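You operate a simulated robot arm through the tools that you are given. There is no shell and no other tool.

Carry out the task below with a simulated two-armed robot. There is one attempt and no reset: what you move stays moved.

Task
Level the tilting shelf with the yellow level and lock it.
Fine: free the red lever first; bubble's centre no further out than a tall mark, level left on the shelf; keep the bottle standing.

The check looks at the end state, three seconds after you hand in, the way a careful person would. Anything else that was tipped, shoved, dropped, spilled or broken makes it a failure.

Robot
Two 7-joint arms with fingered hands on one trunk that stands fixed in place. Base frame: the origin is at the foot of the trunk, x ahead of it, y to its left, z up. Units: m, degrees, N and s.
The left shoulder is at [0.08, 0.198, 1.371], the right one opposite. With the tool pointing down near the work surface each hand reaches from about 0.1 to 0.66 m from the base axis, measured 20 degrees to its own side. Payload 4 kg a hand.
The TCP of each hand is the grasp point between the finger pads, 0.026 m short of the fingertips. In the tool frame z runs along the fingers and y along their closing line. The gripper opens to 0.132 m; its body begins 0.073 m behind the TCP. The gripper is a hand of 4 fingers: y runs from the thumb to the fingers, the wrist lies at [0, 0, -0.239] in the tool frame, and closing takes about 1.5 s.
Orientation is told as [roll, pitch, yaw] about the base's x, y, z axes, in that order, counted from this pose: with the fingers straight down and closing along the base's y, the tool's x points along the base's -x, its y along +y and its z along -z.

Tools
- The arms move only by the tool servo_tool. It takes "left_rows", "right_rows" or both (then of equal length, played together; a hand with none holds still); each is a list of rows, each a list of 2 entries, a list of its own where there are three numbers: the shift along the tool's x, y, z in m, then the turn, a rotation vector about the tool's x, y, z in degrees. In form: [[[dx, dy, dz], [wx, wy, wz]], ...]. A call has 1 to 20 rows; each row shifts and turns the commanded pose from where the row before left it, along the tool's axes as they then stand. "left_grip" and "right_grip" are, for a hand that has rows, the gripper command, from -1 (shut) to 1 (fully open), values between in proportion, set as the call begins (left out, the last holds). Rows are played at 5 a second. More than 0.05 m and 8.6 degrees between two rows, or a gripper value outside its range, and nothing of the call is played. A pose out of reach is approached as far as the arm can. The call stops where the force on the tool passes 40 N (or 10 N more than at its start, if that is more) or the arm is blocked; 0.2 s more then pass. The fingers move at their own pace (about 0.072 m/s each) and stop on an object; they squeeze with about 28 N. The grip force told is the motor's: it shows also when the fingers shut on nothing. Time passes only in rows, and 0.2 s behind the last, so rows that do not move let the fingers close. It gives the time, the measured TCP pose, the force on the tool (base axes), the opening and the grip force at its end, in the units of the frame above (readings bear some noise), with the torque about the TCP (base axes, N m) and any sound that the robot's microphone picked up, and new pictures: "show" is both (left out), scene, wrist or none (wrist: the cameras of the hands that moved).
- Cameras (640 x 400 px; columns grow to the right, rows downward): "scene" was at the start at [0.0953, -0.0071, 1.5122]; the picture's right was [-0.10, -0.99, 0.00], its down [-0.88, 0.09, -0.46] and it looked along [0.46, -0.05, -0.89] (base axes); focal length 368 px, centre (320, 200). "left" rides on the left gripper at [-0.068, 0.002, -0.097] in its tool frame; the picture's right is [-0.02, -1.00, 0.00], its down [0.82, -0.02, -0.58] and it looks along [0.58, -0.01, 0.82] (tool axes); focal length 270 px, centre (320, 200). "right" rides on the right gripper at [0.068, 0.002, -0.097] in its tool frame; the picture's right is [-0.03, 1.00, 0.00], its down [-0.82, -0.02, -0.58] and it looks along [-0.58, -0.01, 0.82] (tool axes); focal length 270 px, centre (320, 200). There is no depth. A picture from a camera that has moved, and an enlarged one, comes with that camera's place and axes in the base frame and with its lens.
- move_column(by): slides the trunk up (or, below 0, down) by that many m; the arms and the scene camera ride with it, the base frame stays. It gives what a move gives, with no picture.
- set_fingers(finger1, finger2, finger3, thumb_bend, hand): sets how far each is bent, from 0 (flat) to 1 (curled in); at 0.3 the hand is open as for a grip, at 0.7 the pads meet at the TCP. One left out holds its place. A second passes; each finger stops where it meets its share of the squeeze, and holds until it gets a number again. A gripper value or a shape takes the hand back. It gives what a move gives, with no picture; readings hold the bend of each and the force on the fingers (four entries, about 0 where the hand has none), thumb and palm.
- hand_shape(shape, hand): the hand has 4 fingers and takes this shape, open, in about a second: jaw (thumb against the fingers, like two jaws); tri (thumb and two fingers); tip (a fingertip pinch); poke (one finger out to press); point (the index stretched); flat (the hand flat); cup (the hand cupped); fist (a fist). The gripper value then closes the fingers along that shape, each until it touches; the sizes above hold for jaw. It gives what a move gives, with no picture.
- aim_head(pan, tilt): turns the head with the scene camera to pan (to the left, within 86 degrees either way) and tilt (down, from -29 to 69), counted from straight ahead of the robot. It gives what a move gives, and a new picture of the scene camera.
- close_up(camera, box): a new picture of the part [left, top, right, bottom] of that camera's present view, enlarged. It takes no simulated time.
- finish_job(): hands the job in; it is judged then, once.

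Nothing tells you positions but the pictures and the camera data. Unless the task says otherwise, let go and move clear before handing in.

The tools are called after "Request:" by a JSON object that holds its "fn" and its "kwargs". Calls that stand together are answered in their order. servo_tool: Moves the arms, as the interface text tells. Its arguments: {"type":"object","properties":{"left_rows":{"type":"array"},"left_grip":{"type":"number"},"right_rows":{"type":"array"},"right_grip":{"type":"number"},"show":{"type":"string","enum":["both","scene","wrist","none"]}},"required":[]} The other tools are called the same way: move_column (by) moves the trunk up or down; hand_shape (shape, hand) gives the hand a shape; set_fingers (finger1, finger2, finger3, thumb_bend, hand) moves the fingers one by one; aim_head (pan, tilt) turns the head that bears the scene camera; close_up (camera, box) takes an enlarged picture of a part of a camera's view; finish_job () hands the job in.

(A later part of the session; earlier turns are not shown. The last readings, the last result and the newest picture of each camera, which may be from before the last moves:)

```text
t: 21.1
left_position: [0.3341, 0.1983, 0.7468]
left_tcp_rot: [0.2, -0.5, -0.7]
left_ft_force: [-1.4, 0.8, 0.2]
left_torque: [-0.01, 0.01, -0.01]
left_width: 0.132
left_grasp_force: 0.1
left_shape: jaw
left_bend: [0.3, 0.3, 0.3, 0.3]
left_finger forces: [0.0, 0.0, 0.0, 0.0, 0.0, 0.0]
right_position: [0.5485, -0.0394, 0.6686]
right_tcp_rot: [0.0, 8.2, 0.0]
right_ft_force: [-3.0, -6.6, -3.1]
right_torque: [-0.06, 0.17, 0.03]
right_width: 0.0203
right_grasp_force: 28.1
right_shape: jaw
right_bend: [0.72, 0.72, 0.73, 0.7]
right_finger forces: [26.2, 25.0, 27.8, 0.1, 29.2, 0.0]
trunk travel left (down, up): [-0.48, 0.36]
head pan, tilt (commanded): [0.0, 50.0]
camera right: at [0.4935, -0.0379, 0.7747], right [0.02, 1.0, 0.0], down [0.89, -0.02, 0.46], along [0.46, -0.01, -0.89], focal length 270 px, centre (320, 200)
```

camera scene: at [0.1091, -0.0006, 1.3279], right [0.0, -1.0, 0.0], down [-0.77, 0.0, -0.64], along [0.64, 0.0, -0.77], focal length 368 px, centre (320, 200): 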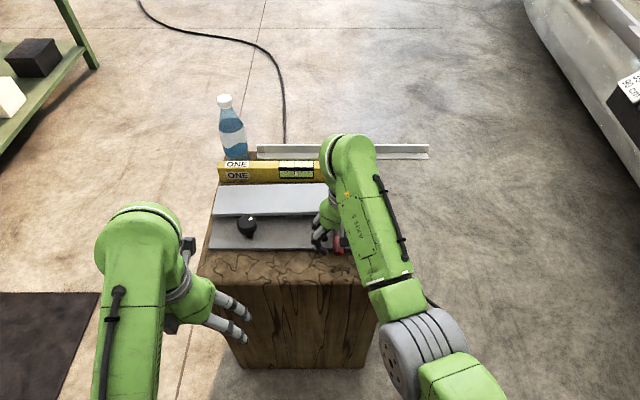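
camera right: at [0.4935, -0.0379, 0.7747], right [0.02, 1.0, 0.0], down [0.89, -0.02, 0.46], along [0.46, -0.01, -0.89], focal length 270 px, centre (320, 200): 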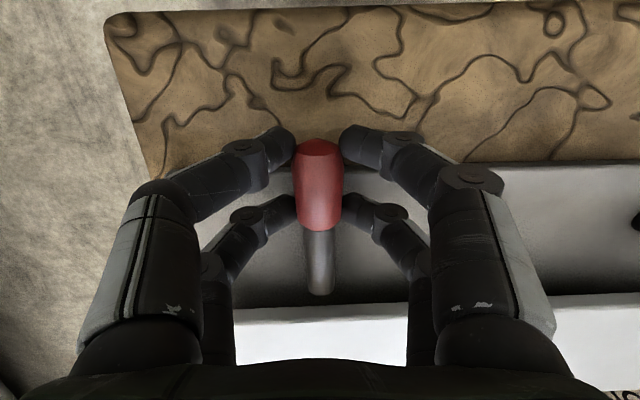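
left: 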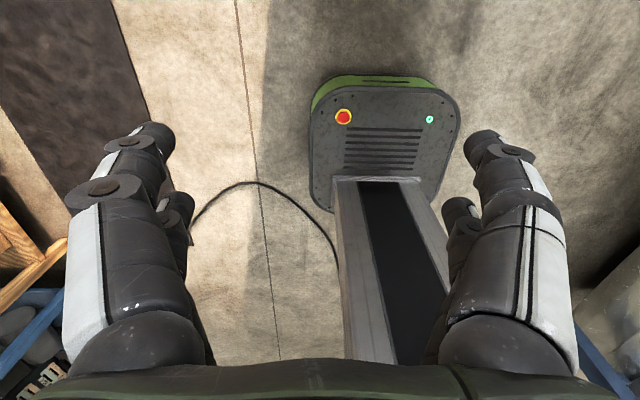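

It moves freely now, turning with the hand. I'll continue the arc and watch for a stop.

Request:
{"fn": "servo_tool", "kwargs": {"right_rows": [[[-0.0011, 0, -0.0063], [0, 5, 0]], [[-0.0011, 0, -0.0063], [0, 5, 0]], [[-0.0011, 0, -0.0063], [0, 5, 0]], [[-0.0011, 0, -0.0063], [0, 5, 0]], [[0, 0, 0], [0, 0, 0]]], "show": "both"}}

```text
t: 22.3
left_position: [0.3359, 0.196, 0.7454]
left_tcp_rot: [0.0, -0.4, -0.5]
left_ft_force: [0.2, -0.4, 0.5]
left_torque: [0.02, 0.03, 0.01]
left_width: 0.1318
left_grasp_force: 0.0
left_shape: jaw
left_bend: [0.3, 0.3, 0.3, 0.3]
left_finger forces: [0.1, 0.1, 0.1, 0.0, 0.0, 0.1]
right_position: [0.5599, -0.0396, 0.693]
right_tcp_rot: [0.2, 28.4, 0.2]
right_ft_force: [1.5, -0.7, -11.2]
right_torque: [-0.03, 0.42, 0.04]
right_width: 0.0203
right_grasp_force: 28.3
right_shape: jaw
right_bend: [0.73, 0.72, 0.72, 0.7]
right_finger forces: [28.4, 24.0, 24.2, 0.0, 29.5, 0.1]
trunk travel left (down, up): [-0.48, 0.36]
head pan, tilt (commanded): [0.0, 50.0]
camera scene: at [0.1114, -0.001, 1.3276], right [0.0, -1.0, 0.0], down [-0.77, 0.0, -0.64], along [0.64, 0.0, -0.77], focal length 368 px, centre (320, 200)
camera right: at [0.5446, -0.038, 0.8102], right [0.02, 1.0, -0.01], down [0.99, -0.02, 0.12], along [0.12, -0.01, -0.99], focal length 270 px, centre (320, 200)
```

scene: 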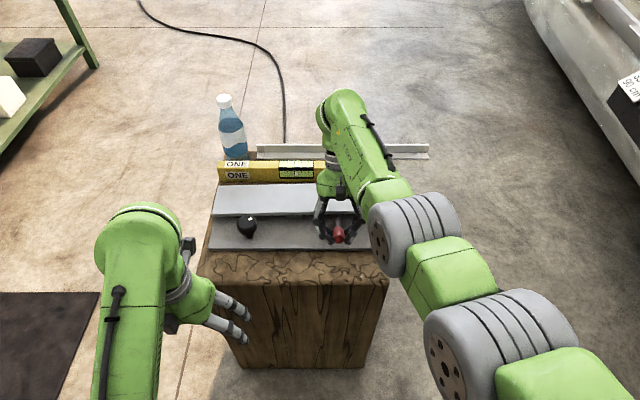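
right: 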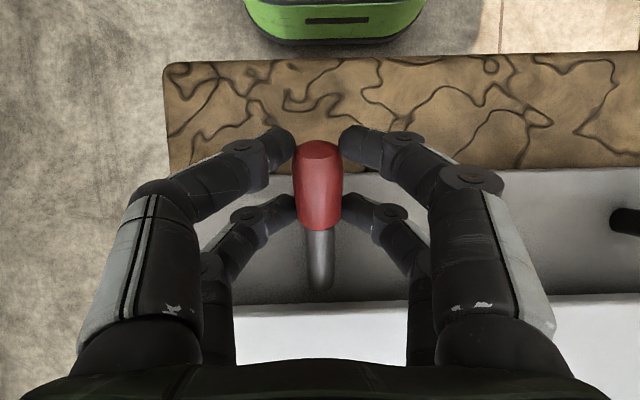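

Request:
{"fn": "servo_tool", "kwargs": {"right_rows": [[[-0.0011, 0, -0.0063], [0, 5, 0]], [[-0.0011, 0, -0.0063], [0, 5, 0]], [[-0.0011, 0, -0.0063], [0, 5, 0]], [[0, 0, 0], [0, 0, 0]]], "show": "both"}}

```text
t: 22.6
left_position: [0.3383, 0.1987, 0.745]
left_tcp_rot: [0.0, -0.3, -0.6]
left_ft_force: [0.4, -0.5, -1.1]
left_torque: [-0.05, -0.04, 0.0]
left_width: 0.1317
left_grasp_force: 0.1
left_shape: jaw
left_bend: [0.3, 0.3, 0.3, 0.3]
left_finger forces: [0.0, 0.0, 0.0, 0.1, 0.1, 0.0]
right_position: [0.5609, -0.0389, 0.6966]
right_tcp_rot: [0.0, 31.2, 0.4]
right_ft_force: [16.0, 6.7, -20.0]
right_torque: [0.14, 0.14, -0.23]
right_width: 0.0203
right_grasp_force: 28.4
right_shape: jaw
right_bend: [0.73, 0.72, 0.72, 0.7]
right_finger forces: [31.0, 24.9, 22.2, 0.1, 27.5, 0.1]
right hand out of reach, approached as far as the arm can: row 1
trunk travel left (down, up): [-0.48, 0.36]
head pan, tilt (commanded): [0.0, 50.0]
stopped in row 1 (right hand): the force on the tool passed its limit at 53 N (the readings are from after the stop); the commanded pose is now the measured one
camera scene: at [0.1132, 0.0003, 1.3275], right [0.0, -1.0, 0.0], down [-0.77, 0.0, -0.64], along [0.64, 0.0, -0.77], focal length 368 px, centre (320, 200)
camera right: at [0.5525, -0.0377, 0.8142], right [0.01, 1.0, -0.01], down [1.0, -0.01, 0.07], along [0.07, -0.02, -1.0], focal length 270 px, centre (320, 200)
```

scene: 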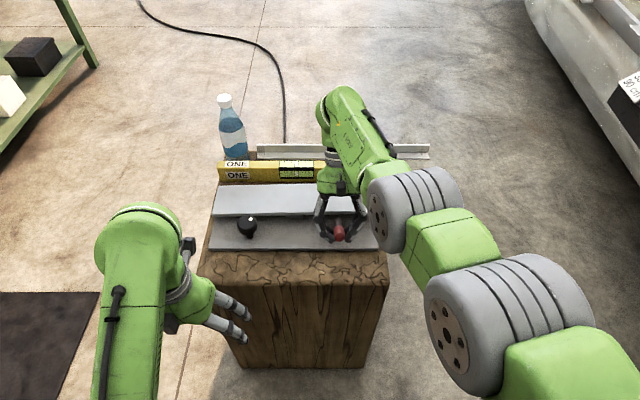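
right: 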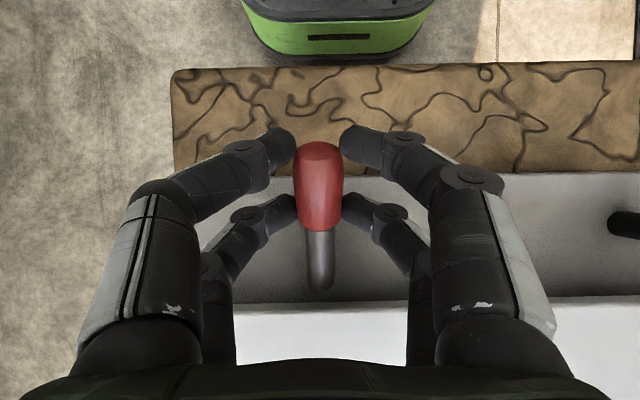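

Request:
{"fn": "servo_tool", "kwargs": {"right_rows": [[[0, 0, 0], [0, 0, 0]], [[0, 0, 0], [0, 0, 0]]], "show": "none"}}

Request:
{"fn": "servo_tool", "kwargs": {"right_rows": [[[0, 0, 0], [0, 0, 0]], [[0, 0, 0], [0, 0, 0]], [[0, 0, 0], [0, 0, 0]]], "right_grip": -0.2, "show": "wrist"}}

```text
t: 23.2
left_position: [0.3367, 0.1979, 0.7448]
left_tcp_rot: [-0.1, -0.4, -0.7]
left_ft_force: [-0.4, -0.6, -0.8]
left_torque: [-0.03, -0.03, 0.0]
left_width: 0.132
left_grasp_force: 0.0
left_shape: jaw
left_bend: [0.3, 0.3, 0.3, 0.3]
left_finger forces: [0.0, 0.1, 0.0, 0.0, 0.0, 0.1]
right_position: [0.5629, -0.0393, 0.6951]
right_tcp_rot: [0.0, 31.3, 0.4]
right_ft_force: [13.0, 5.9, -18.8]
right_torque: [0.11, 0.21, -0.17]
right_width: 0.0201
right_grasp_force: 28.1
right_shape: jaw
right_bend: [0.73, 0.72, 0.72, 0.7]
right_finger forces: [30.7, 24.8, 22.3, 0.0, 27.8, 0.1]
trunk travel left (down, up): [-0.48, 0.36]
head pan, tilt (commanded): [0.0, 50.0]
```

```text
t: 24.1
left_position: [0.3353, 0.1971, 0.7464]
left_tcp_rot: [0.0, -0.4, -0.7]
left_ft_force: [0.0, 0.9, 0.2]
left_torque: [0.0, 0.04, 0.0]
left_width: 0.132
left_grasp_force: 0.0
left_shape: jaw
left_bend: [0.3, 0.3, 0.3, 0.3]
left_finger forces: [0.0, 0.1, 0.1, 0.0, 0.1, 0.0]
right_position: [0.561, -0.0403, 0.6971]
right_tcp_rot: [0.0, 31.2, 0.3]
right_ft_force: [-0.4, 0.5, -0.2]
right_torque: [0.02, 0.05, 0.04]
right_width: 0.0521
right_grasp_force: 0.0
right_shape: jaw
right_bend: [0.73, 0.73, 0.73, 0.7]
right_finger forces: [0.0, 0.1, 0.0, 0.0, 0.1, 0.0]
trunk travel left (down, up): [-0.48, 0.36]
head pan, tilt (commanded): [0.0, 50.0]
camera right: at [0.5508, -0.0383, 0.8163], right [0.02, 1.0, -0.01], down [1.0, -0.02, 0.07], along [0.07, -0.01, -1.0], focal length 270 px, centre (320, 200)
```

right: 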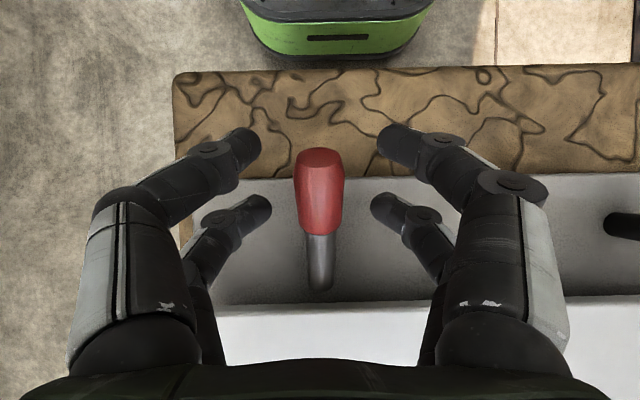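

Request:
{"fn": "servo_tool", "kwargs": {"right_rows": [[[0.0155, 0, -0.0257], [0, 0, 0]], [[0.0155, 0, -0.0257], [0, 0, 0]], [[0.0155, 0, -0.0257], [0, 0, 0]], [[0, 0, 0], [0, -8, 0]], [[0, 0, 0], [0, -8, 0]], [[0, 0, 0], [0, -8, 0]], [[0, 0, 0], [0, -7, 0]], [[0.05, 0, 0], [0, 0, 0]], [[0.05, 0, 0], [0, 0, 0]], [[0, -0.05, 0], [0, 0, 0]], [[0, -0.05, 0], [0, 0, 0]], [[0, -0.05, 0], [0, 0, 0]]], "show": "both"}}

Request:
{"fn": "close_up", "kwargs": {"camera": "scene", "box": [190, 145, 400, 285]}}

```text
t: 26.6
left_position: [0.3344, 0.1982, 0.7456]
left_tcp_rot: [0.1, -0.4, -0.6]
left_ft_force: [-0.4, -0.2, 0.3]
left_torque: [-0.01, -0.01, 0.05]
left_width: 0.1316
left_grasp_force: 0.1
left_shape: jaw
left_bend: [0.3, 0.3, 0.3, 0.3]
left_finger forces: [0.0, 0.1, 0.0, 0.0, 0.0, 0.1]
right_position: [0.4707, -0.1903, 0.7694]
right_tcp_rot: [0.1, -0.1, 0.4]
right_ft_force: [0.2, 0.3, 0.4]
right_torque: [0.0, 0.0, 0.0]
right_width: 0.0528
right_grasp_force: 0.0
right_shape: jaw
right_bend: [0.73, 0.73, 0.73, 0.7]
right_finger forces: [0.1, 0.1, 0.0, 0.0, 0.0, 0.0]
right hand out of reach, approached as far as the arm can: row 3, 11
trunk travel left (down, up): [-0.48, 0.36]
head pan, tilt (commanded): [0.0, 50.0]
camera scene: at [0.1094, -0.0018, 1.3279], right [0.0, -1.0, 0.0], down [-0.77, 0.0, -0.64], along [0.64, 0.0, -0.77], focal length 368 px, centre (320, 200)
camera right: at [0.3997, -0.1892, 0.8675], right [0.02, 1.0, 0.0], down [0.82, -0.02, 0.58], along [0.58, -0.01, -0.82], focal length 270 px, centre (320, 200)
```

scene: 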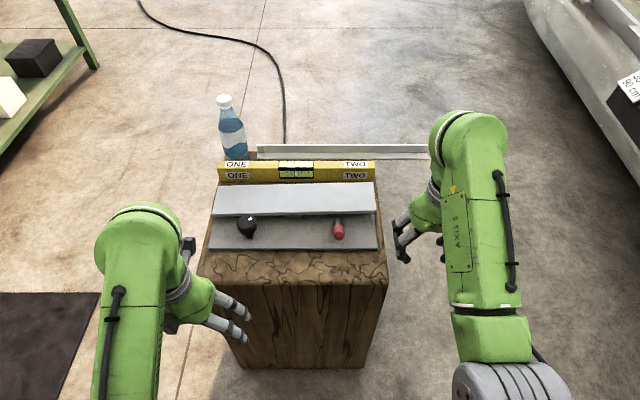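
right: 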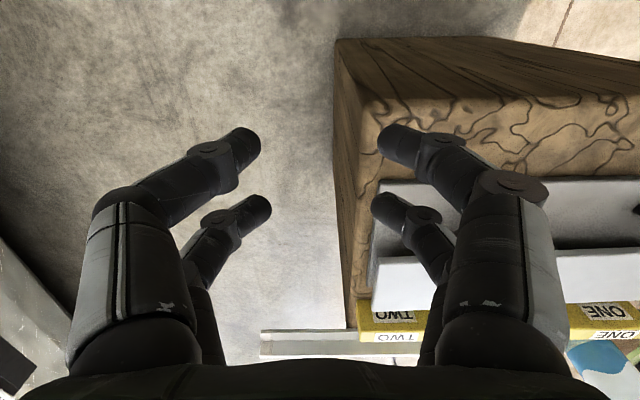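

```text
2.86 times, centred on (295, 215) of scene
camera zoom: at [0.1094, -0.0018, 1.3279], right [0.0, -1.0, 0.0], down [-0.77, 0.0, -0.64], along [0.64, 0.0, -0.77], focal length 1053 px, centre (391, 157)
```

zoom: 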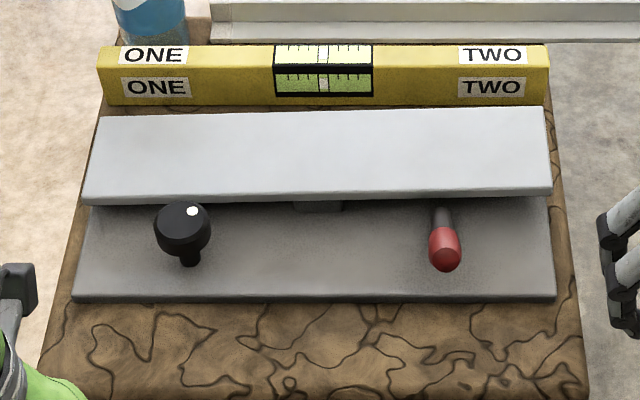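

The lever now stands about 28–30° up and stays there; the last stop might have been reach rather than its end stop. I'll re-grip it with the hand straight down and test whether it goes further.

Request:
{"fn": "servo_tool", "kwargs": {"right_rows": [[[0, 0.05, 0], [0, 0, 0]], [[0, 0.05, 0], [0, 0, 0]], [[0, 0.05, 0], [0, 0, 0]], [[-0.045, 0, 0], [0, 0, 0]], [[-0.043, 0, 0], [0, 0, 0]], [[0, 0, 0.03], [0, 0, 0]], [[0, 0, 0], [0, 0, 0]]], "right_grip": -0.1, "show": "wrist"}}

```text
t: 28.2
left_position: [0.3338, 0.1983, 0.7467]
left_tcp_rot: [-0.1, -0.5, -0.7]
left_ft_force: [-0.3, -0.2, -0.2]
left_torque: [0.03, -0.02, -0.01]
left_width: 0.1318
left_grasp_force: 0.1
left_shape: jaw
left_bend: [0.3, 0.3, 0.3, 0.3]
left_finger forces: [0.1, 0.0, 0.1, 0.0, 0.0, 0.0]
right_position: [0.5562, -0.0378, 0.7434]
right_tcp_rot: [0.0, 0.1, 0.3]
right_ft_force: [0.4, 0.7, -0.1]
right_torque: [-0.01, 0.01, -0.03]
right_width: 0.0588
right_grasp_force: 0.1
right_shape: jaw
right_bend: [0.73, 0.73, 0.73, 0.7]
right_finger forces: [0.0, 0.0, 0.1, 0.0, 0.1, 0.0]
trunk travel left (down, up): [-0.48, 0.36]
head pan, tilt (commanded): [0.0, 50.0]
camera right: at [0.4867, -0.0361, 0.8405], right [0.02, 1.0, 0.0], down [0.82, -0.02, 0.58], along [0.58, -0.01, -0.82], focal length 270 px, centre (320, 200)
```

right: 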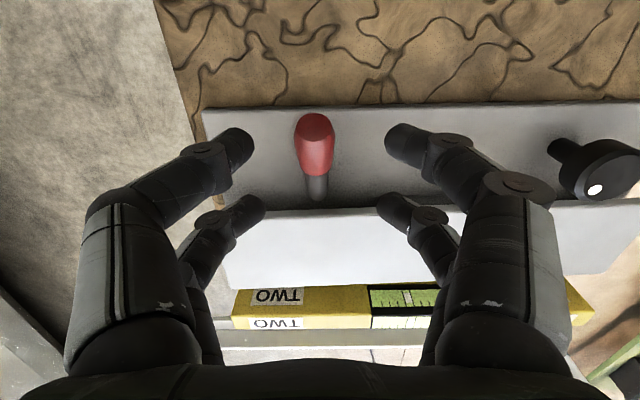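

Request:
{"fn": "servo_tool", "kwargs": {"right_rows": [[[0, -0.001, 0.028], [0, 0, 0]], [[0, -0.001, 0.026], [0, 0, 0]], [[0, 0, 0], [0, 0, 0]]], "show": "none"}}

Request:
{"fn": "servo_tool", "kwargs": {"right_rows": [[[0, 0, 0], [0, 0, 0]], [[0, 0, 0], [0, 0, 0]], [[0, 0, 0], [0, 0, 0]], [[0, 0, 0], [0, 0, 0]], [[0, 0, 0], [0, 0, 0]]], "right_grip": -0.8, "show": "wrist"}}

```text
t: 29.1
left_position: [0.3338, 0.197, 0.7467]
left_tcp_rot: [-0.1, -0.4, -0.8]
left_ft_force: [-0.9, -0.6, -0.3]
left_torque: [-0.04, -0.02, 0.01]
left_width: 0.1318
left_grasp_force: 0.0
left_shape: jaw
left_bend: [0.3, 0.3, 0.3, 0.3]
left_finger forces: [0.1, 0.0, 0.0, 0.1, 0.0, 0.1]
right_position: [0.5579, -0.0382, 0.6893]
right_tcp_rot: [0.0, 0.0, 0.2]
right_ft_force: [-0.3, 0.7, 0.1]
right_torque: [0.01, 0.03, 0.0]
right_width: 0.059
right_grasp_force: 0.0
right_shape: jaw
right_bend: [0.73, 0.73, 0.73, 0.7]
right_finger forces: [0.1, 0.0, 0.0, 0.1, 0.0, 0.1]
trunk travel left (down, up): [-0.48, 0.36]
head pan, tilt (commanded): [0.0, 50.0]
```

```text
t: 30.2
left_position: [0.3354, 0.1976, 0.7458]
left_tcp_rot: [0.1, -0.5, -0.7]
left_ft_force: [0.5, -0.9, -0.4]
left_torque: [0.0, 0.04, -0.02]
left_width: 0.1321
left_grasp_force: 0.1
left_shape: jaw
left_bend: [0.3, 0.3, 0.3, 0.3]
left_finger forces: [0.0, 0.0, 0.0, 0.1, 0.1, 0.0]
right_position: [0.5562, -0.0395, 0.6885]
right_tcp_rot: [-0.1, 0.0, 0.3]
right_ft_force: [4.8, -3.4, 1.1]
right_torque: [-0.11, -0.24, 0.09]
right_width: 0.0136
right_grasp_force: 28.0
right_shape: jaw
right_bend: [0.72, 0.73, 0.73, 0.74]
right_finger forces: [19.3, 25.9, 26.5, 0.1, 21.1, 0.0]
trunk travel left (down, up): [-0.48, 0.36]
head pan, tilt (commanded): [0.0, 50.0]
camera right: at [0.4878, -0.038, 0.7859], right [0.02, 1.0, 0.0], down [0.82, -0.02, 0.58], along [0.58, -0.01, -0.82], focal length 270 px, centre (320, 200)
```

right: 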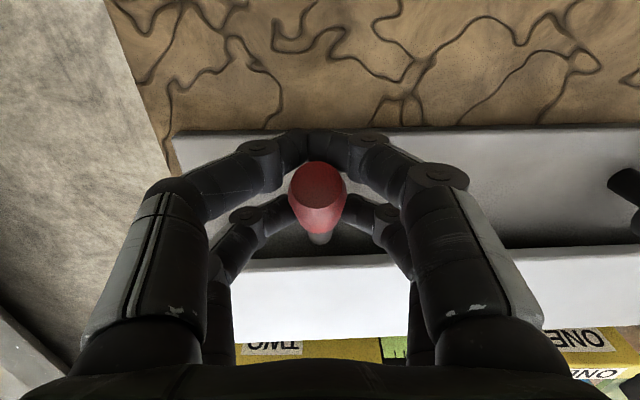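

Request:
{"fn": "servo_tool", "kwargs": {"right_rows": [[[-0.0029, 0, -0.0043], [0, 4, 0]], [[-0.0029, 0, -0.0043], [0, 4, 0]], [[0, 0, 0], [0, 0, 0]]], "show": "wrist"}}

```text
t: 31.1
left_position: [0.3365, 0.1959, 0.7468]
left_tcp_rot: [0.2, -0.4, -0.7]
left_ft_force: [-0.3, 0.5, -0.8]
left_torque: [0.0, 0.02, 0.03]
left_width: 0.1318
left_grasp_force: 0.1
left_shape: jaw
left_bend: [0.3, 0.3, 0.3, 0.3]
left_finger forces: [0.0, 0.0, 0.1, 0.0, 0.0, 0.0]
right_position: [0.5637, -0.0394, 0.6954]
right_tcp_rot: [-0.1, 8.2, 0.3]
right_ft_force: [10.0, -7.9, -1.3]
right_torque: [-0.14, -0.4, 0.16]
right_width: 0.0135
right_grasp_force: 27.5
right_shape: jaw
right_bend: [0.72, 0.73, 0.73, 0.74]
right_finger forces: [20.0, 26.1, 28.7, 0.0, 22.9, 0.0]
trunk travel left (down, up): [-0.48, 0.36]
head pan, tilt (commanded): [0.0, 50.0]
camera right: at [0.5075, -0.0377, 0.8011], right [0.02, 1.0, 0.0], down [0.89, -0.02, 0.46], along [0.46, -0.01, -0.89], focal length 270 px, centre (320, 200)
```

right: 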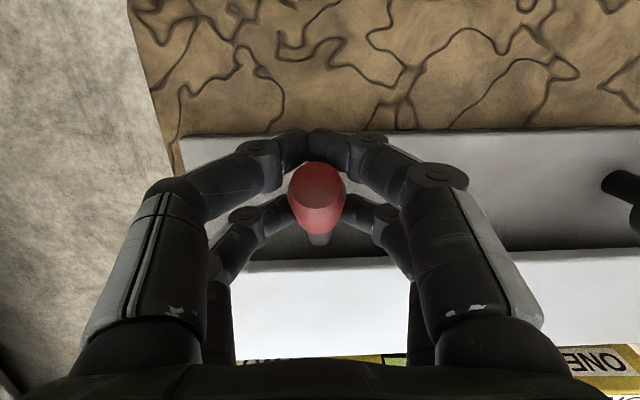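

Request:
{"fn": "servo_tool", "kwargs": {"right_rows": [[[-0.0029, 0, -0.0043], [0, 4, 0]], [[-0.0029, 0, -0.0043], [0, 4, 0]], [[-0.0029, 0, -0.0043], [0, 4, 0]], [[0, 0, 0], [0, 0, 0]]], "show": "wrist"}}

```text
t: 32.0
left_position: [0.3378, 0.1974, 0.7452]
left_tcp_rot: [0.1, -0.2, -0.7]
left_ft_force: [-0.5, 0.3, 0.0]
left_torque: [0.0, -0.01, 0.03]
left_width: 0.1318
left_grasp_force: 0.2
left_shape: jaw
left_bend: [0.3, 0.3, 0.3, 0.3]
left_finger forces: [0.1, 0.0, 0.0, 0.0, 0.1, 0.0]
right_position: [0.57, -0.0392, 0.7028]
right_tcp_rot: [0.0, 20.8, 0.3]
right_ft_force: [-7.4, -0.7, -32.8]
right_torque: [-0.01, -1.42, 0.26]
right_width: 0.0124
right_grasp_force: 28.4
right_shape: jaw
right_bend: [0.71, 0.73, 0.73, 0.74]
right_finger forces: [39.2, 31.9, 28.8, 0.0, 28.4, 0.0]
trunk travel left (down, up): [-0.48, 0.36]
head pan, tilt (commanded): [0.0, 50.0]
camera right: at [0.5393, -0.038, 0.8168], right [0.02, 1.0, -0.01], down [0.97, -0.01, 0.25], along [0.25, -0.01, -0.97], focal length 270 px, centre (320, 200)
```

right: 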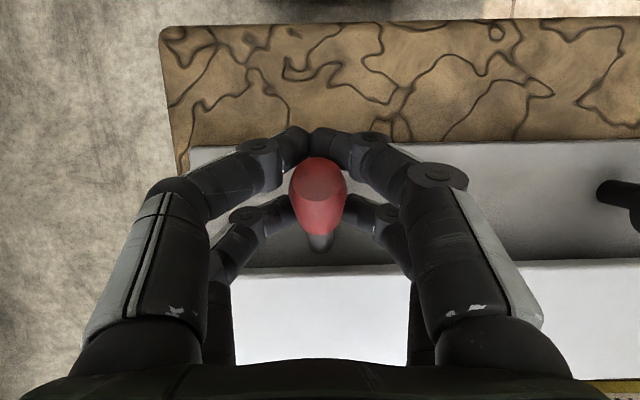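

The lever met a firm stop at roughly 45°, so it's fully raised and freed. I'll let go and withdraw upward.

Request:
{"fn": "servo_tool", "kwargs": {"right_rows": [[[0, 0, 0], [0, -4, 0]], [[0, 0, 0], [0, 0, 0]], [[0, 0, 0], [0, 0, 0]], [[0, 0, 0], [0, 0, 0]]], "right_grip": 0.0, "show": "wrist"}}

```text
t: 33.0
left_position: [0.3349, 0.1983, 0.7463]
left_tcp_rot: [0.1, -0.5, -0.7]
left_ft_force: [-0.6, -0.6, 0.0]
left_torque: [0.03, -0.04, 0.01]
left_width: 0.1318
left_grasp_force: 0.0
left_shape: jaw
left_bend: [0.3, 0.3, 0.3, 0.3]
left_finger forces: [0.0, 0.0, 0.0, 0.0, 0.0, 0.0]
right_position: [0.5712, -0.039, 0.7083]
right_tcp_rot: [-0.1, 16.0, 0.4]
right_ft_force: [-0.2, -0.5, -0.6]
right_torque: [0.0, -0.03, -0.02]
right_width: 0.0654
right_grasp_force: 0.1
right_shape: jaw
right_bend: [0.73, 0.73, 0.73, 0.7]
right_finger forces: [0.2, 0.1, 0.0, 0.0, 0.1, 0.0]
trunk travel left (down, up): [-0.48, 0.36]
head pan, tilt (commanded): [0.0, 50.0]
camera right: at [0.5311, -0.0385, 0.8196], right [0.02, 1.0, -0.01], down [0.94, -0.02, 0.33], along [0.33, -0.01, -0.94], focal length 270 px, centre (320, 200)
```

right: 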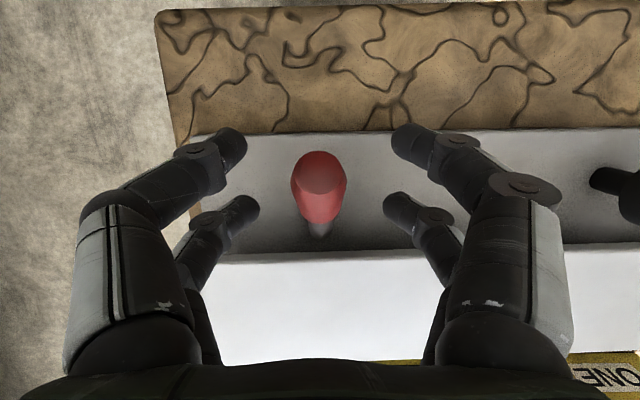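

Request:
{"fn": "servo_tool", "kwargs": {"right_rows": [[[0.011, 0, -0.0385], [0, 0, 0]], [[0.011, 0, -0.0385], [0, 0, 0]], [[0, 0, 0], [0, -8, 0]], [[0, 0.02, 0], [0, -8, 0]], [[0.01, 0.05, 0], [0, 0, 0]], [[0.01, 0.05, 0], [0, 0, 0]], [[0.01, 0.03, 0], [0, 0, 0]]], "show": "both"}}

Request:
{"fn": "close_up", "kwargs": {"camera": "right", "box": [180, 60, 480, 260]}}

```text
refused: row 5 steps farther than a row can; nothing moved
```

```text
2.00 times, centred on (330, 160) of right
camera zoom: at [0.5311, -0.0385, 0.8196], right [0.02, 1.0, -0.01], down [0.94, -0.02, 0.33], along [0.33, -0.01, -0.94], focal length 541 px, centre (300, 280)
```

zoom: 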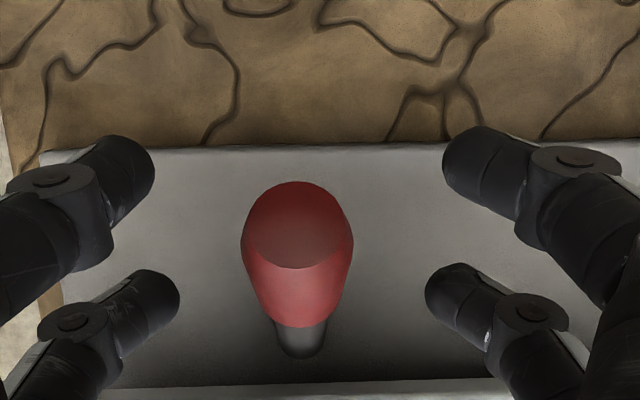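

Request:
{"fn": "servo_tool", "kwargs": {"right_rows": [[[0.011, 0, -0.0385], [0, 0, 0]], [[0.011, 0, -0.0385], [0, 0, 0]], [[0, 0, 0], [0, -8, 0]], [[0, 0.02, 0], [0, -8, 0]], [[0.01, 0.045, 0], [0, 0, 0]], [[0.01, 0.045, 0], [0, 0, 0]], [[0.01, 0.03, 0], [0, 0, 0]]], "show": "both"}}

Request:
{"fn": "close_up", "kwargs": {"camera": "right", "box": [180, 60, 480, 260]}}

```text
t: 34.6
left_position: [0.3353, 0.1983, 0.7458]
left_tcp_rot: [-0.1, -0.6, -0.7]
left_ft_force: [0.8, -0.4, 0.7]
left_torque: [-0.01, 0.01, 0.0]
left_width: 0.1318
left_grasp_force: 0.1
left_shape: jaw
left_bend: [0.3, 0.3, 0.3, 0.3]
left_finger forces: [0.1, 0.1, 0.0, 0.1, 0.0, 0.0]
right_position: [0.5406, 0.1009, 0.7881]
right_tcp_rot: [0.0, 0.0, 0.4]
right_ft_force: [-0.6, 1.0, 0.0]
right_torque: [-0.04, 0.01, 0.0]
right_width: 0.0654
right_grasp_force: 0.0
right_shape: jaw
right_bend: [0.73, 0.73, 0.73, 0.7]
right_finger forces: [0.0, 0.0, 0.0, 0.0, 0.0, 0.0]
trunk travel left (down, up): [-0.48, 0.36]
head pan, tilt (commanded): [0.0, 50.0]
camera scene: at [0.1092, 0.0, 1.3279], right [0.0, -1.0, 0.0], down [-0.77, 0.0, -0.64], along [0.64, 0.0, -0.77], focal length 368 px, centre (320, 200)
camera right: at [0.4708, 0.1013, 0.8847], right [0.02, 1.0, 0.0], down [0.82, -0.02, 0.58], along [0.58, -0.01, -0.82], focal length 270 px, centre (320, 200)
```

scene: 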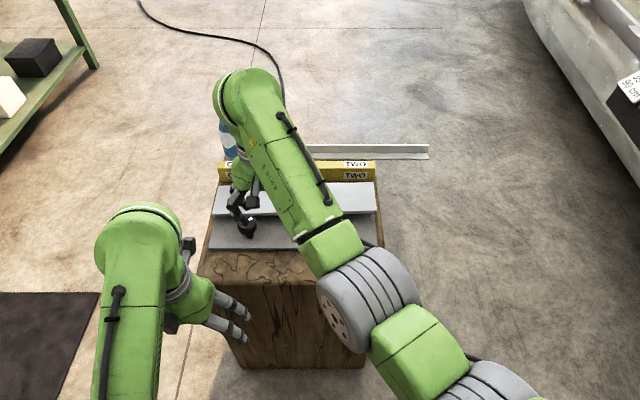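
right: 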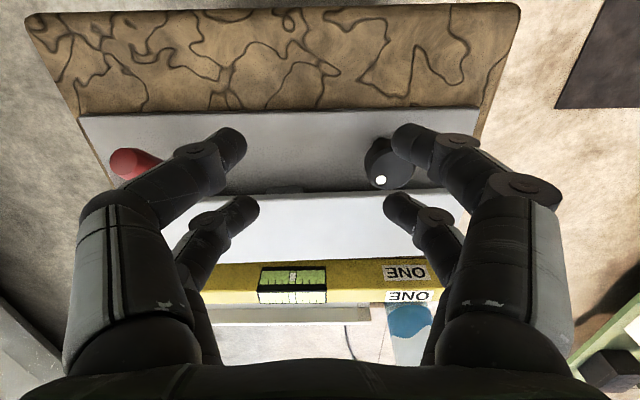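

```text
2.00 times, centred on (330, 160) of right
camera zoom: at [0.4708, 0.1013, 0.8847], right [0.02, 1.0, 0.0], down [0.82, -0.02, 0.58], along [0.58, -0.01, -0.82], focal length 541 px, centre (300, 280)
```

zoom: 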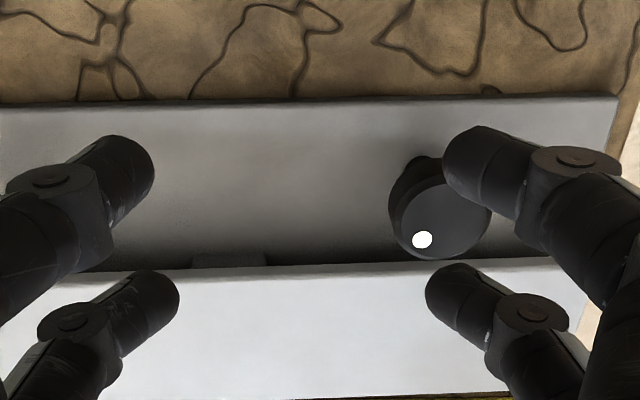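

The lever is up and the knob stands at about (0.58,0.16), close in front of the shelf's edge. The level's centre is at about (0.783,0.058), which is far, so I'll raise both hands and lower the trunk more to gain horizontal reach.

Request:
{"fn": "servo_tool", "kwargs": {"right_rows": [[[0, 0, -0.05], [0, 0, 0]], [[0, 0, -0.05], [0, 0, 0]], [[0, 0, -0.05], [0, 0, 0]], [[0, 0, -0.05], [0, 0, 0]], [[0, 0, -0.05], [0, 0, 0]]], "left_rows": [[[-0.009, 0.02, -0.03], [0, 0, 0]], [[-0.009, 0.02, -0.03], [0, 0, 0]], [[-0.009, 0.02, -0.03], [0, 0, 0]], [[-0.009, 0.02, -0.03], [0, 0, 0]], [[-0.009, 0.02, -0.03], [0, 0, 0]]], "show": "scene"}}

```text
t: 36.0
left_position: [0.366, 0.2439, 0.7353]
left_tcp_rot: [-1.1, 0.0, -9.1]
left_ft_force: [-0.5, 0.1, 0.4]
left_torque: [0.06, 0.0, -0.01]
left_width: 0.1316
left_grasp_force: 0.1
left_shape: jaw
left_bend: [0.3, 0.3, 0.3, 0.3]
left_finger forces: [0.0, 0.0, 0.1, 0.1, 0.0, 0.0]
left hand out of reach, approached as far as the arm can: row 1, 2, 3, 4, 5
right_position: [0.5756, 0.1321, 1.0216]
right_tcp_rot: [-1.1, 0.1, 0.3]
right_ft_force: [0.8, 0.1, 0.7]
right_torque: [0.0, 0.0, -0.01]
right_width: 0.0657
right_grasp_force: 0.0
right_shape: jaw
right_bend: [0.73, 0.73, 0.73, 0.7]
right_finger forces: [0.0, 0.1, 0.0, 0.0, 0.0, 0.0]
right hand out of reach, approached as far as the arm can: row 4, 5
trunk travel left (down, up): [-0.48, 0.36]
head pan, tilt (commanded): [0.0, 50.0]
stopped in row 5 (left hand): the arm was blocked; the commanded pose is now the measured one
camera scene: at [0.1079, 0.0187, 1.3263], right [0.0, -1.0, 0.02], down [-0.77, -0.01, -0.64], along [0.64, -0.01, -0.77], focal length 368 px, centre (320, 200)
```

scene: 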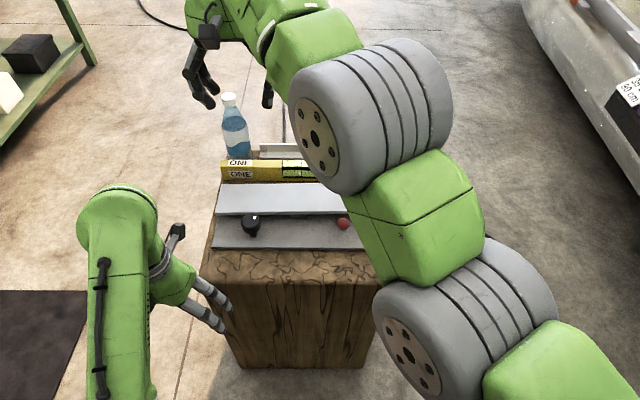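

Request:
{"fn": "servo_tool", "kwargs": {"left_rows": [[[-0.04, 0.01, 0], [0, 0, 0]], [[-0.04, 0.01, 0], [0, 0, 0]], [[0, 0, 0], [0, 0, 0]]], "right_rows": [[[0, -0.04, 0.02], [0, 0, 0]], [[0, -0.04, 0.02], [0, 0, 0]], [[0, -0.04, 0.02], [0, 0, 0]]], "show": "scene"}}

```text
t: 36.8
left_position: [0.449, 0.2453, 0.7429]
left_tcp_rot: [-0.3, 0.0, -8.7]
left_ft_force: [0.4, 0.6, -0.1]
left_torque: [-0.06, -0.01, -0.01]
left_width: 0.1318
left_grasp_force: 0.2
left_shape: jaw
left_bend: [0.3, 0.3, 0.3, 0.3]
left_finger forces: [0.0, 0.0, 0.0, 0.0, 0.0, 0.1]
right_position: [0.6003, 0.0115, 0.9564]
right_tcp_rot: [0.0, -0.1, 0.4]
right_ft_force: [0.2, -0.1, -0.3]
right_torque: [0.02, -0.01, -0.02]
right_width: 0.0657
right_grasp_force: 0.1
right_shape: jaw
right_bend: [0.73, 0.73, 0.73, 0.7]
right_finger forces: [0.1, 0.1, 0.0, 0.0, 0.0, 0.1]
right hand out of reach, approached as far as the arm can: row 1, 2, 3
trunk travel left (down, up): [-0.48, 0.36]
head pan, tilt (commanded): [0.0, 50.0]
camera scene: at [0.1077, 0.0002, 1.3276], right [0.0, -1.0, 0.0], down [-0.77, 0.0, -0.64], along [0.64, 0.0, -0.77], focal length 368 px, centre (320, 200)
```

scene: 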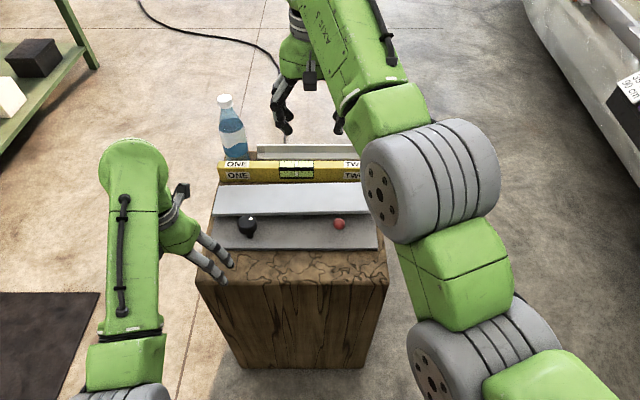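

Request:
{"fn": "servo_tool", "kwargs": {"left_rows": [[[0.01, 0.04, 0], [0, 0, 0]], [[0.01, 0.04, 0], [0, 0, 2]], [[0.01, 0.04, 0], [0, 0, 2]]], "right_rows": [[[0, -0.03, 0.02], [0, 0, 0]], [[0, -0.03, 0.02], [0, 0, 0]], [[0, -0.03, 0.02], [0, 0, 0]]], "show": "none"}}

Request:
{"fn": "move_column", "kwargs": {"by": -0.1}}

Request:
{"fn": "aim_head", "kwargs": {"pan": 0, "tilt": 42}}

```text
t: 37.6
left_position: [0.4397, 0.3666, 0.7414]
left_tcp_rot: [-0.2, 0.1, -12.8]
left_ft_force: [-0.6, -0.1, -0.3]
left_torque: [0.01, 0.0, -0.02]
left_width: 0.1319
left_grasp_force: 0.0
left_shape: jaw
left_bend: [0.3, 0.3, 0.3, 0.3]
left_finger forces: [0.0, 0.0, 0.0, 0.0, 0.0, 0.1]
right_position: [0.6027, -0.0777, 0.8939]
right_tcp_rot: [0.0, 0.3, 0.5]
right_ft_force: [0.2, -0.6, -0.2]
right_torque: [0.0, 0.0, -0.02]
right_width: 0.0659
right_grasp_force: 0.1
right_shape: jaw
right_bend: [0.73, 0.73, 0.73, 0.7]
right_finger forces: [0.0, 0.1, 0.1, 0.0, 0.0, 0.1]
trunk travel left (down, up): [-0.48, 0.36]
head pan, tilt (commanded): [0.0, 50.0]
```

```text
t: 38.9
left_position: [0.4382, 0.3677, 0.643]
left_tcp_rot: [-0.1, 0.1, -12.9]
left_ft_force: [0.5, 0.0, -0.5]
left_torque: [0.04, 0.03, 0.01]
left_width: 0.1321
left_grasp_force: 0.1
left_shape: jaw
left_bend: [0.3, 0.3, 0.3, 0.3]
left_finger forces: [0.0, 0.0, 0.0, 0.0, 0.0, 0.0]
right_position: [0.6018, -0.0775, 0.795]
right_tcp_rot: [0.1, 0.2, 0.4]
right_ft_force: [-0.7, 0.1, -1.3]
right_torque: [-0.03, 0.0, -0.02]
right_width: 0.0654
right_grasp_force: 0.1
right_shape: jaw
right_bend: [0.73, 0.73, 0.73, 0.7]
right_finger forces: [0.0, 0.0, 0.1, 0.1, 0.1, 0.0]
trunk travel left (down, up): [-0.38, 0.46]
head pan, tilt (commanded): [0.0, 50.0]
```

```text
t: 39.6
left_position: [0.4386, 0.3667, 0.643]
left_tcp_rot: [-0.1, 0.0, -12.8]
left_ft_force: [-0.4, 0.0, 0.1]
left_torque: [0.02, -0.02, 0.06]
left_width: 0.1318
left_grasp_force: 0.1
left_shape: jaw
left_bend: [0.3, 0.3, 0.3, 0.3]
left_finger forces: [0.1, 0.0, 0.0, 0.0, 0.0, 0.0]
right_position: [0.6023, -0.0789, 0.7947]
right_tcp_rot: [-0.1, 0.3, 0.4]
right_ft_force: [0.9, 0.5, 0.7]
right_torque: [-0.01, 0.01, 0.02]
right_width: 0.0654
right_grasp_force: 0.1
right_shape: jaw
right_bend: [0.73, 0.73, 0.73, 0.7]
right_finger forces: [0.0, 0.0, 0.0, 0.0, 0.0, 0.1]
trunk travel left (down, up): [-0.38, 0.46]
head pan, tilt (commanded): [0.0, 42.0]
camera scene: at [0.1159, -0.0008, 1.2391], right [0.0, -1.0, 0.0], down [-0.67, 0.0, -0.74], along [0.74, 0.0, -0.67], focal length 368 px, centre (320, 200)
```

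scene: 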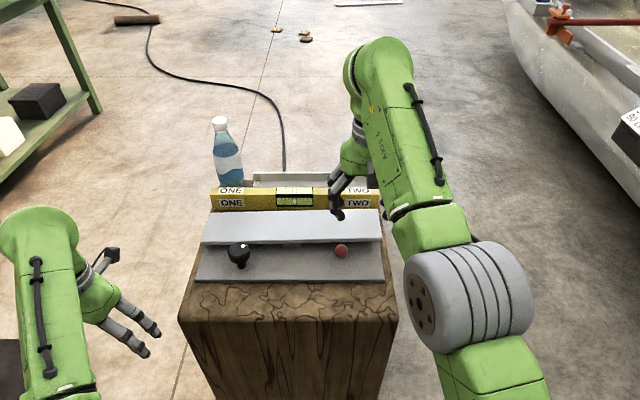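

Request:
{"fn": "servo_tool", "kwargs": {"right_rows": [[[0, 0, 0], [0, 0, -8]], [[0, 0, 0], [0, 0, -8]], [[0, 0, 0], [0, 0, -8]], [[0, 0, 0], [0, 0, -8]], [[0, 0, 0], [0, 0, -8]], [[0, 0, 0], [0, 0, -8]], [[0, 0, 0], [0, 0, -8]], [[0, 0, 0], [0, 0, -8]], [[0, 0, 0], [0, 0, -8]], [[0, 0, 0], [0, 0, -8]], [[0, 0, 0], [0, 0, -8]], [[0, 0, 0], [0, 0, -1.5]]], "show": "both"}}

```text
t: 42.2
left_position: [0.4398, 0.3677, 0.6419]
left_tcp_rot: [-0.2, 0.0, -12.8]
left_ft_force: [-0.1, 0.3, -0.4]
left_torque: [0.02, 0.0, 0.01]
left_width: 0.132
left_grasp_force: 0.0
left_shape: jaw
left_bend: [0.3, 0.3, 0.3, 0.3]
left_finger forces: [0.1, 0.0, 0.1, 0.1, 0.0, 0.1]
right_position: [0.602, -0.0791, 0.7954]
right_tcp_rot: [0.3, 0.1, 90.1]
right_ft_force: [-1.2, 0.9, 0.0]
right_torque: [0.02, -0.02, 0.0]
right_width: 0.0659
right_grasp_force: 0.0
right_shape: jaw
right_bend: [0.73, 0.73, 0.73, 0.7]
right_finger forces: [0.0, 0.0, 0.0, 0.0, 0.0, 0.0]
trunk travel left (down, up): [-0.38, 0.46]
head pan, tilt (commanded): [0.0, 42.0]
camera scene: at [0.1159, -0.0008, 1.2391], right [0.0, -1.0, 0.0], down [-0.67, 0.0, -0.74], along [0.74, 0.0, -0.67], focal length 368 px, centre (320, 200)
camera right: at [0.5994, -0.1471, 0.8915], right [-1.0, 0.03, 0.0], down [0.02, 0.82, 0.58], along [0.01, 0.58, -0.82], focal length 270 px, centre (320, 200)
```

scene: 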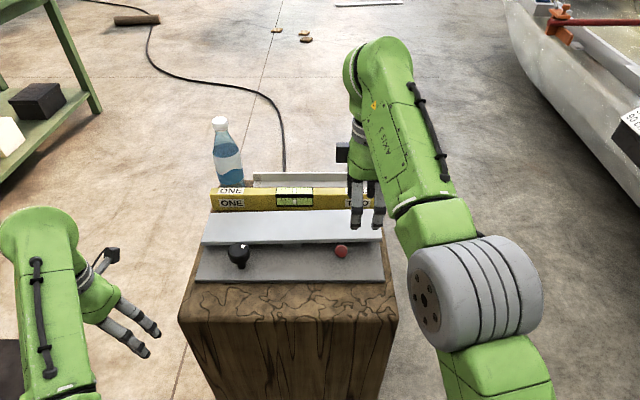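
right: 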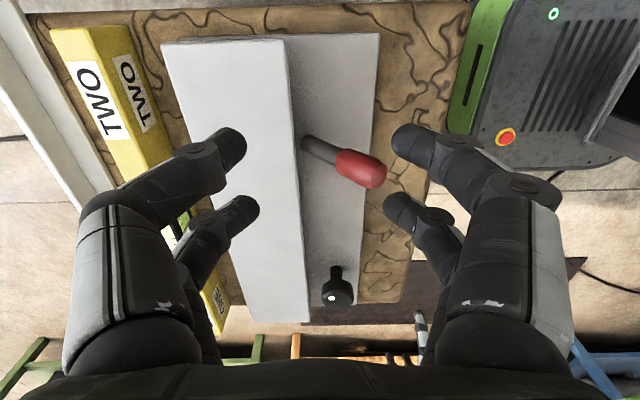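

Request:
{"fn": "servo_tool", "kwargs": {"right_rows": [[[0, 0, 0], [4, -5.33, 0]], [[0, 0, 0], [4, -5.33, 0]], [[0, 0, 0], [4, -5.33, 0]], [[-0.021, -0.0335, 0.0166], [0, 0, 0]], [[-0.021, -0.0335, 0.0166], [0, 0, 0]], [[-0.021, -0.0335, 0.0166], [0, 0, 0]], [[-0.021, -0.0335, 0.0166], [0, 0, 0]], [[-0.021, -0.0335, 0.0166], [0, 0, 0]], [[0, 0, 0], [0, 0, 0]]], "show": "both"}}

```text
t: 44.2
left_position: [0.4403, 0.3669, 0.6416]
left_tcp_rot: [0.0, 0.1, -12.8]
left_ft_force: [-0.1, -0.1, 0.9]
left_torque: [0.04, 0.0, 0.04]
left_width: 0.1319
left_grasp_force: 0.0
left_shape: jaw
left_bend: [0.3, 0.3, 0.3, 0.3]
left_finger forces: [0.0, 0.0, 0.0, 0.0, 0.0, 0.1]
right_position: [0.7529, 0.0319, 0.7774]
right_tcp_rot: [-12.2, -16.0, 91.4]
right_ft_force: [-0.2, -0.5, -0.1]
right_torque: [-0.02, 0.03, -0.02]
right_width: 0.0657
right_grasp_force: 0.1
right_shape: jaw
right_bend: [0.73, 0.73, 0.73, 0.7]
right_finger forces: [0.0, 0.1, 0.0, 0.0, 0.0, 0.1]
right hand out of reach, approached as far as the arm can: row 8
trunk travel left (down, up): [-0.38, 0.46]
head pan, tilt (commanded): [0.0, 42.0]
camera scene: at [0.1163, -0.0012, 1.2391], right [0.0, -1.0, 0.0], down [-0.67, 0.0, -0.74], along [0.74, 0.0, -0.67], focal length 368 px, centre (320, 200)
camera right: at [0.7326, -0.06, 0.8487], right [-0.98, 0.06, -0.2], down [-0.12, 0.63, 0.77], along [0.17, 0.78, -0.61], focal length 270 px, centre (320, 200)
```

scene: 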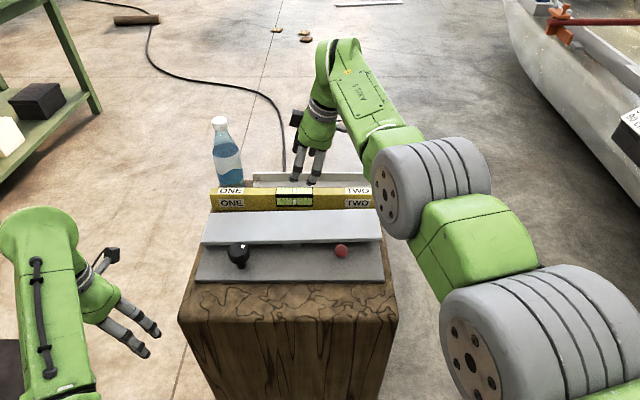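
right: 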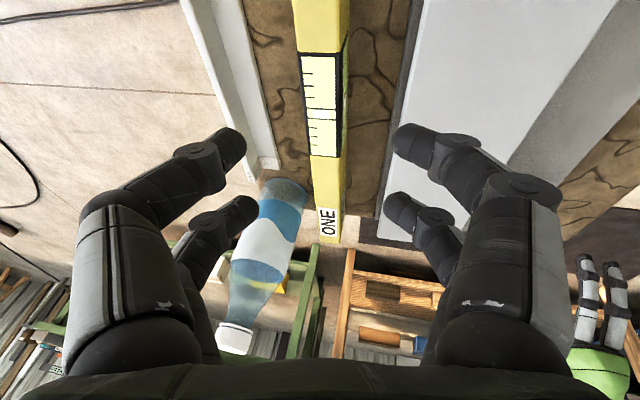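

Request:
{"fn": "servo_tool", "kwargs": {"right_rows": [[[0, 0, 0.03], [0, 0, 0]], [[0, 0, 0], [0, 0, 0]]], "right_grip": 0.1, "show": "wrist"}}

```text
t: 44.8
left_position: [0.4388, 0.3667, 0.6427]
left_tcp_rot: [-0.1, 0.1, -12.8]
left_ft_force: [-0.2, 0.5, 0.0]
left_torque: [-0.01, -0.01, -0.04]
left_width: 0.1319
left_grasp_force: 0.1
left_shape: jaw
left_bend: [0.3, 0.3, 0.3, 0.3]
left_finger forces: [0.0, 0.0, 0.0, 0.0, 0.0, 0.0]
right_position: [0.7514, 0.0382, 0.7524]
right_tcp_rot: [-12.1, -16.0, 91.5]
right_ft_force: [-0.4, 0.5, 1.2]
right_torque: [0.02, -0.01, -0.01]
right_width: 0.0717
right_grasp_force: 0.1
right_shape: jaw
right_bend: [0.72, 0.72, 0.72, 0.7]
right_finger forces: [0.1, 0.0, 0.0, 0.0, 0.0, 0.0]
right hand out of reach, approached as far as the arm can: row 1
trunk travel left (down, up): [-0.38, 0.46]
head pan, tilt (commanded): [0.0, 42.0]
camera right: at [0.7312, -0.0542, 0.8239], right [-0.98, 0.06, -0.2], down [-0.12, 0.63, 0.77], along [0.17, 0.78, -0.61], focal length 270 px, centre (320, 200)
```

right: 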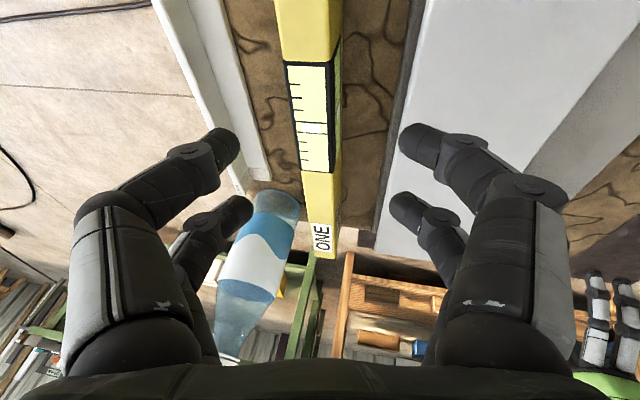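

The right arm tops out at x≈0.75 here, short of the level at x≈0.78; the left arm has a better line to it with a lowered trunk. I'll park the right hand at the right side of the block.

Request:
{"fn": "servo_tool", "kwargs": {"right_rows": [[[0.0371, 0.0215, -0.0244], [0, 0, 0]], [[0.0371, 0.0215, -0.0244], [0, 0, 0]], [[0.0371, 0.0215, -0.0244], [0, 0, 0]], [[0.0371, 0.0215, -0.0244], [0, 0, 0]], [[0.0371, 0.0215, -0.0244], [0, 0, 0]], [[0.0371, 0.0215, -0.0244], [0, 0, 0]], [[0.04, 0, 0], [-4, 5.33, 0]], [[0.04, 0, 0], [-4, 5.33, 0]], [[0.04, 0, 0], [-4, 5.33, 0]]], "show": "scene"}}

```text
t: 46.8
left_position: [0.4395, 0.3673, 0.6416]
left_tcp_rot: [0.0, 0.0, -12.8]
left_ft_force: [-0.2, -0.9, 0.7]
left_torque: [0.02, 0.0, 0.01]
left_width: 0.132
left_grasp_force: 0.1
left_shape: jaw
left_bend: [0.3, 0.3, 0.3, 0.3]
left_finger forces: [0.0, 0.0, 0.0, 0.0, 0.0, 0.1]
right_position: [0.6044, -0.3281, 0.7815]
right_tcp_rot: [0.2, 0.1, 89.8]
right_ft_force: [0.6, 0.0, -0.6]
right_torque: [0.04, 0.02, -0.01]
right_width: 0.0724
right_grasp_force: 0.1
right_shape: jaw
right_bend: [0.72, 0.72, 0.72, 0.7]
right_finger forces: [0.0, 0.0, 0.0, 0.2, 0.1, 0.0]
trunk travel left (down, up): [-0.38, 0.46]
head pan, tilt (commanded): [0.0, 42.0]
camera scene: at [0.1164, -0.0013, 1.239], right [0.0, -1.0, 0.0], down [-0.67, 0.0, -0.74], along [0.74, 0.0, -0.67], focal length 368 px, centre (320, 200)
```

scene: 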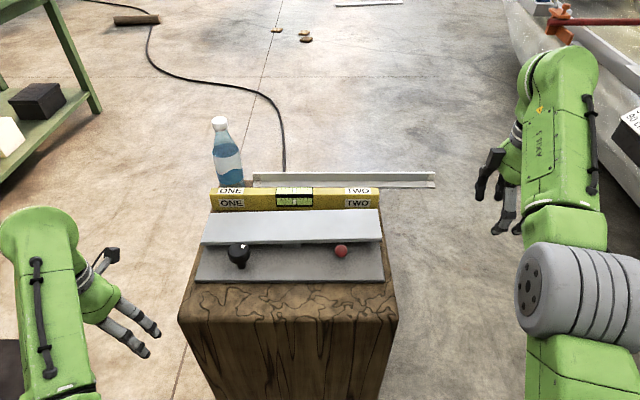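

Request:
{"fn": "servo_tool", "kwargs": {"left_rows": [[[0, 0, -0.04], [0, 0, 0]], [[0, 0, -0.04], [0, 0, 0]], [[0, 0, -0.04], [0, 0, 0]], [[0, 0, -0.04], [0, 0, 0]], [[0, 0, 0], [0, 0, 7.7]], [[0, 0, 0], [0, 0, 7.7]], [[0, 0, 0], [0, 0, 7.7]], [[0, 0, 0], [0, 0, 7.7]], [[0, 0, 0], [0, 0, 7.7]], [[0, 0, 0], [0, 0, 7.7]], [[0, 0, 0], [0, 0, 7.7]], [[0, 0, 0], [0, 0, 7.7]], [[0, 0, 0], [0, 0, 7.7]], [[0, 0, 0], [0, 0, 7.7]]], "left_grip": 0.1, "show": "scene"}}

```text
t: 49.8
left_position: [0.497, 0.3954, 0.7396]
left_tcp_rot: [-0.1, -0.1, -89.9]
left_ft_force: [-0.3, -0.1, 0.1]
left_torque: [0.0, -0.02, 0.05]
left_width: 0.0733
left_grasp_force: 0.0
left_shape: jaw
left_bend: [0.72, 0.72, 0.72, 0.7]
left_finger forces: [0.1, 0.1, 0.1, 0.0, 0.1, 0.1]
left hand out of reach, approached as far as the arm can: row 1, 2, 3, 4
right_position: [0.6046, -0.3268, 0.7817]
right_tcp_rot: [0.2, 0.0, 89.7]
right_ft_force: [0.1, 0.9, -0.8]
right_torque: [0.03, 0.02, -0.01]
right_width: 0.0726
right_grasp_force: 0.1
right_shape: jaw
right_bend: [0.72, 0.72, 0.72, 0.7]
right_finger forces: [0.0, 0.0, 0.0, 0.0, 0.1, 0.1]
trunk travel left (down, up): [-0.38, 0.46]
head pan, tilt (commanded): [0.0, 42.0]
camera scene: at [0.1159, -0.0008, 1.2391], right [0.0, -1.0, 0.0], down [-0.67, 0.0, -0.74], along [0.74, 0.0, -0.67], focal length 368 px, centre (320, 200)
```

scene: 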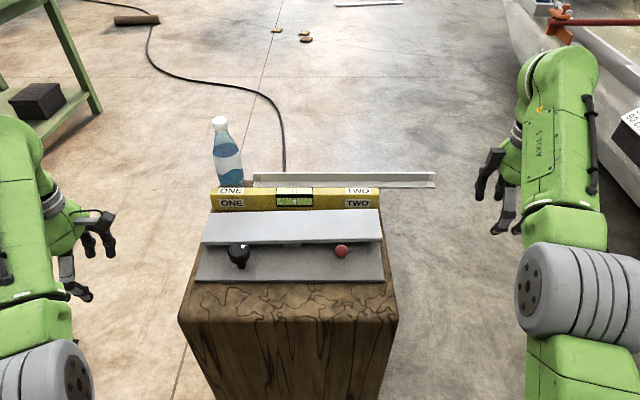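

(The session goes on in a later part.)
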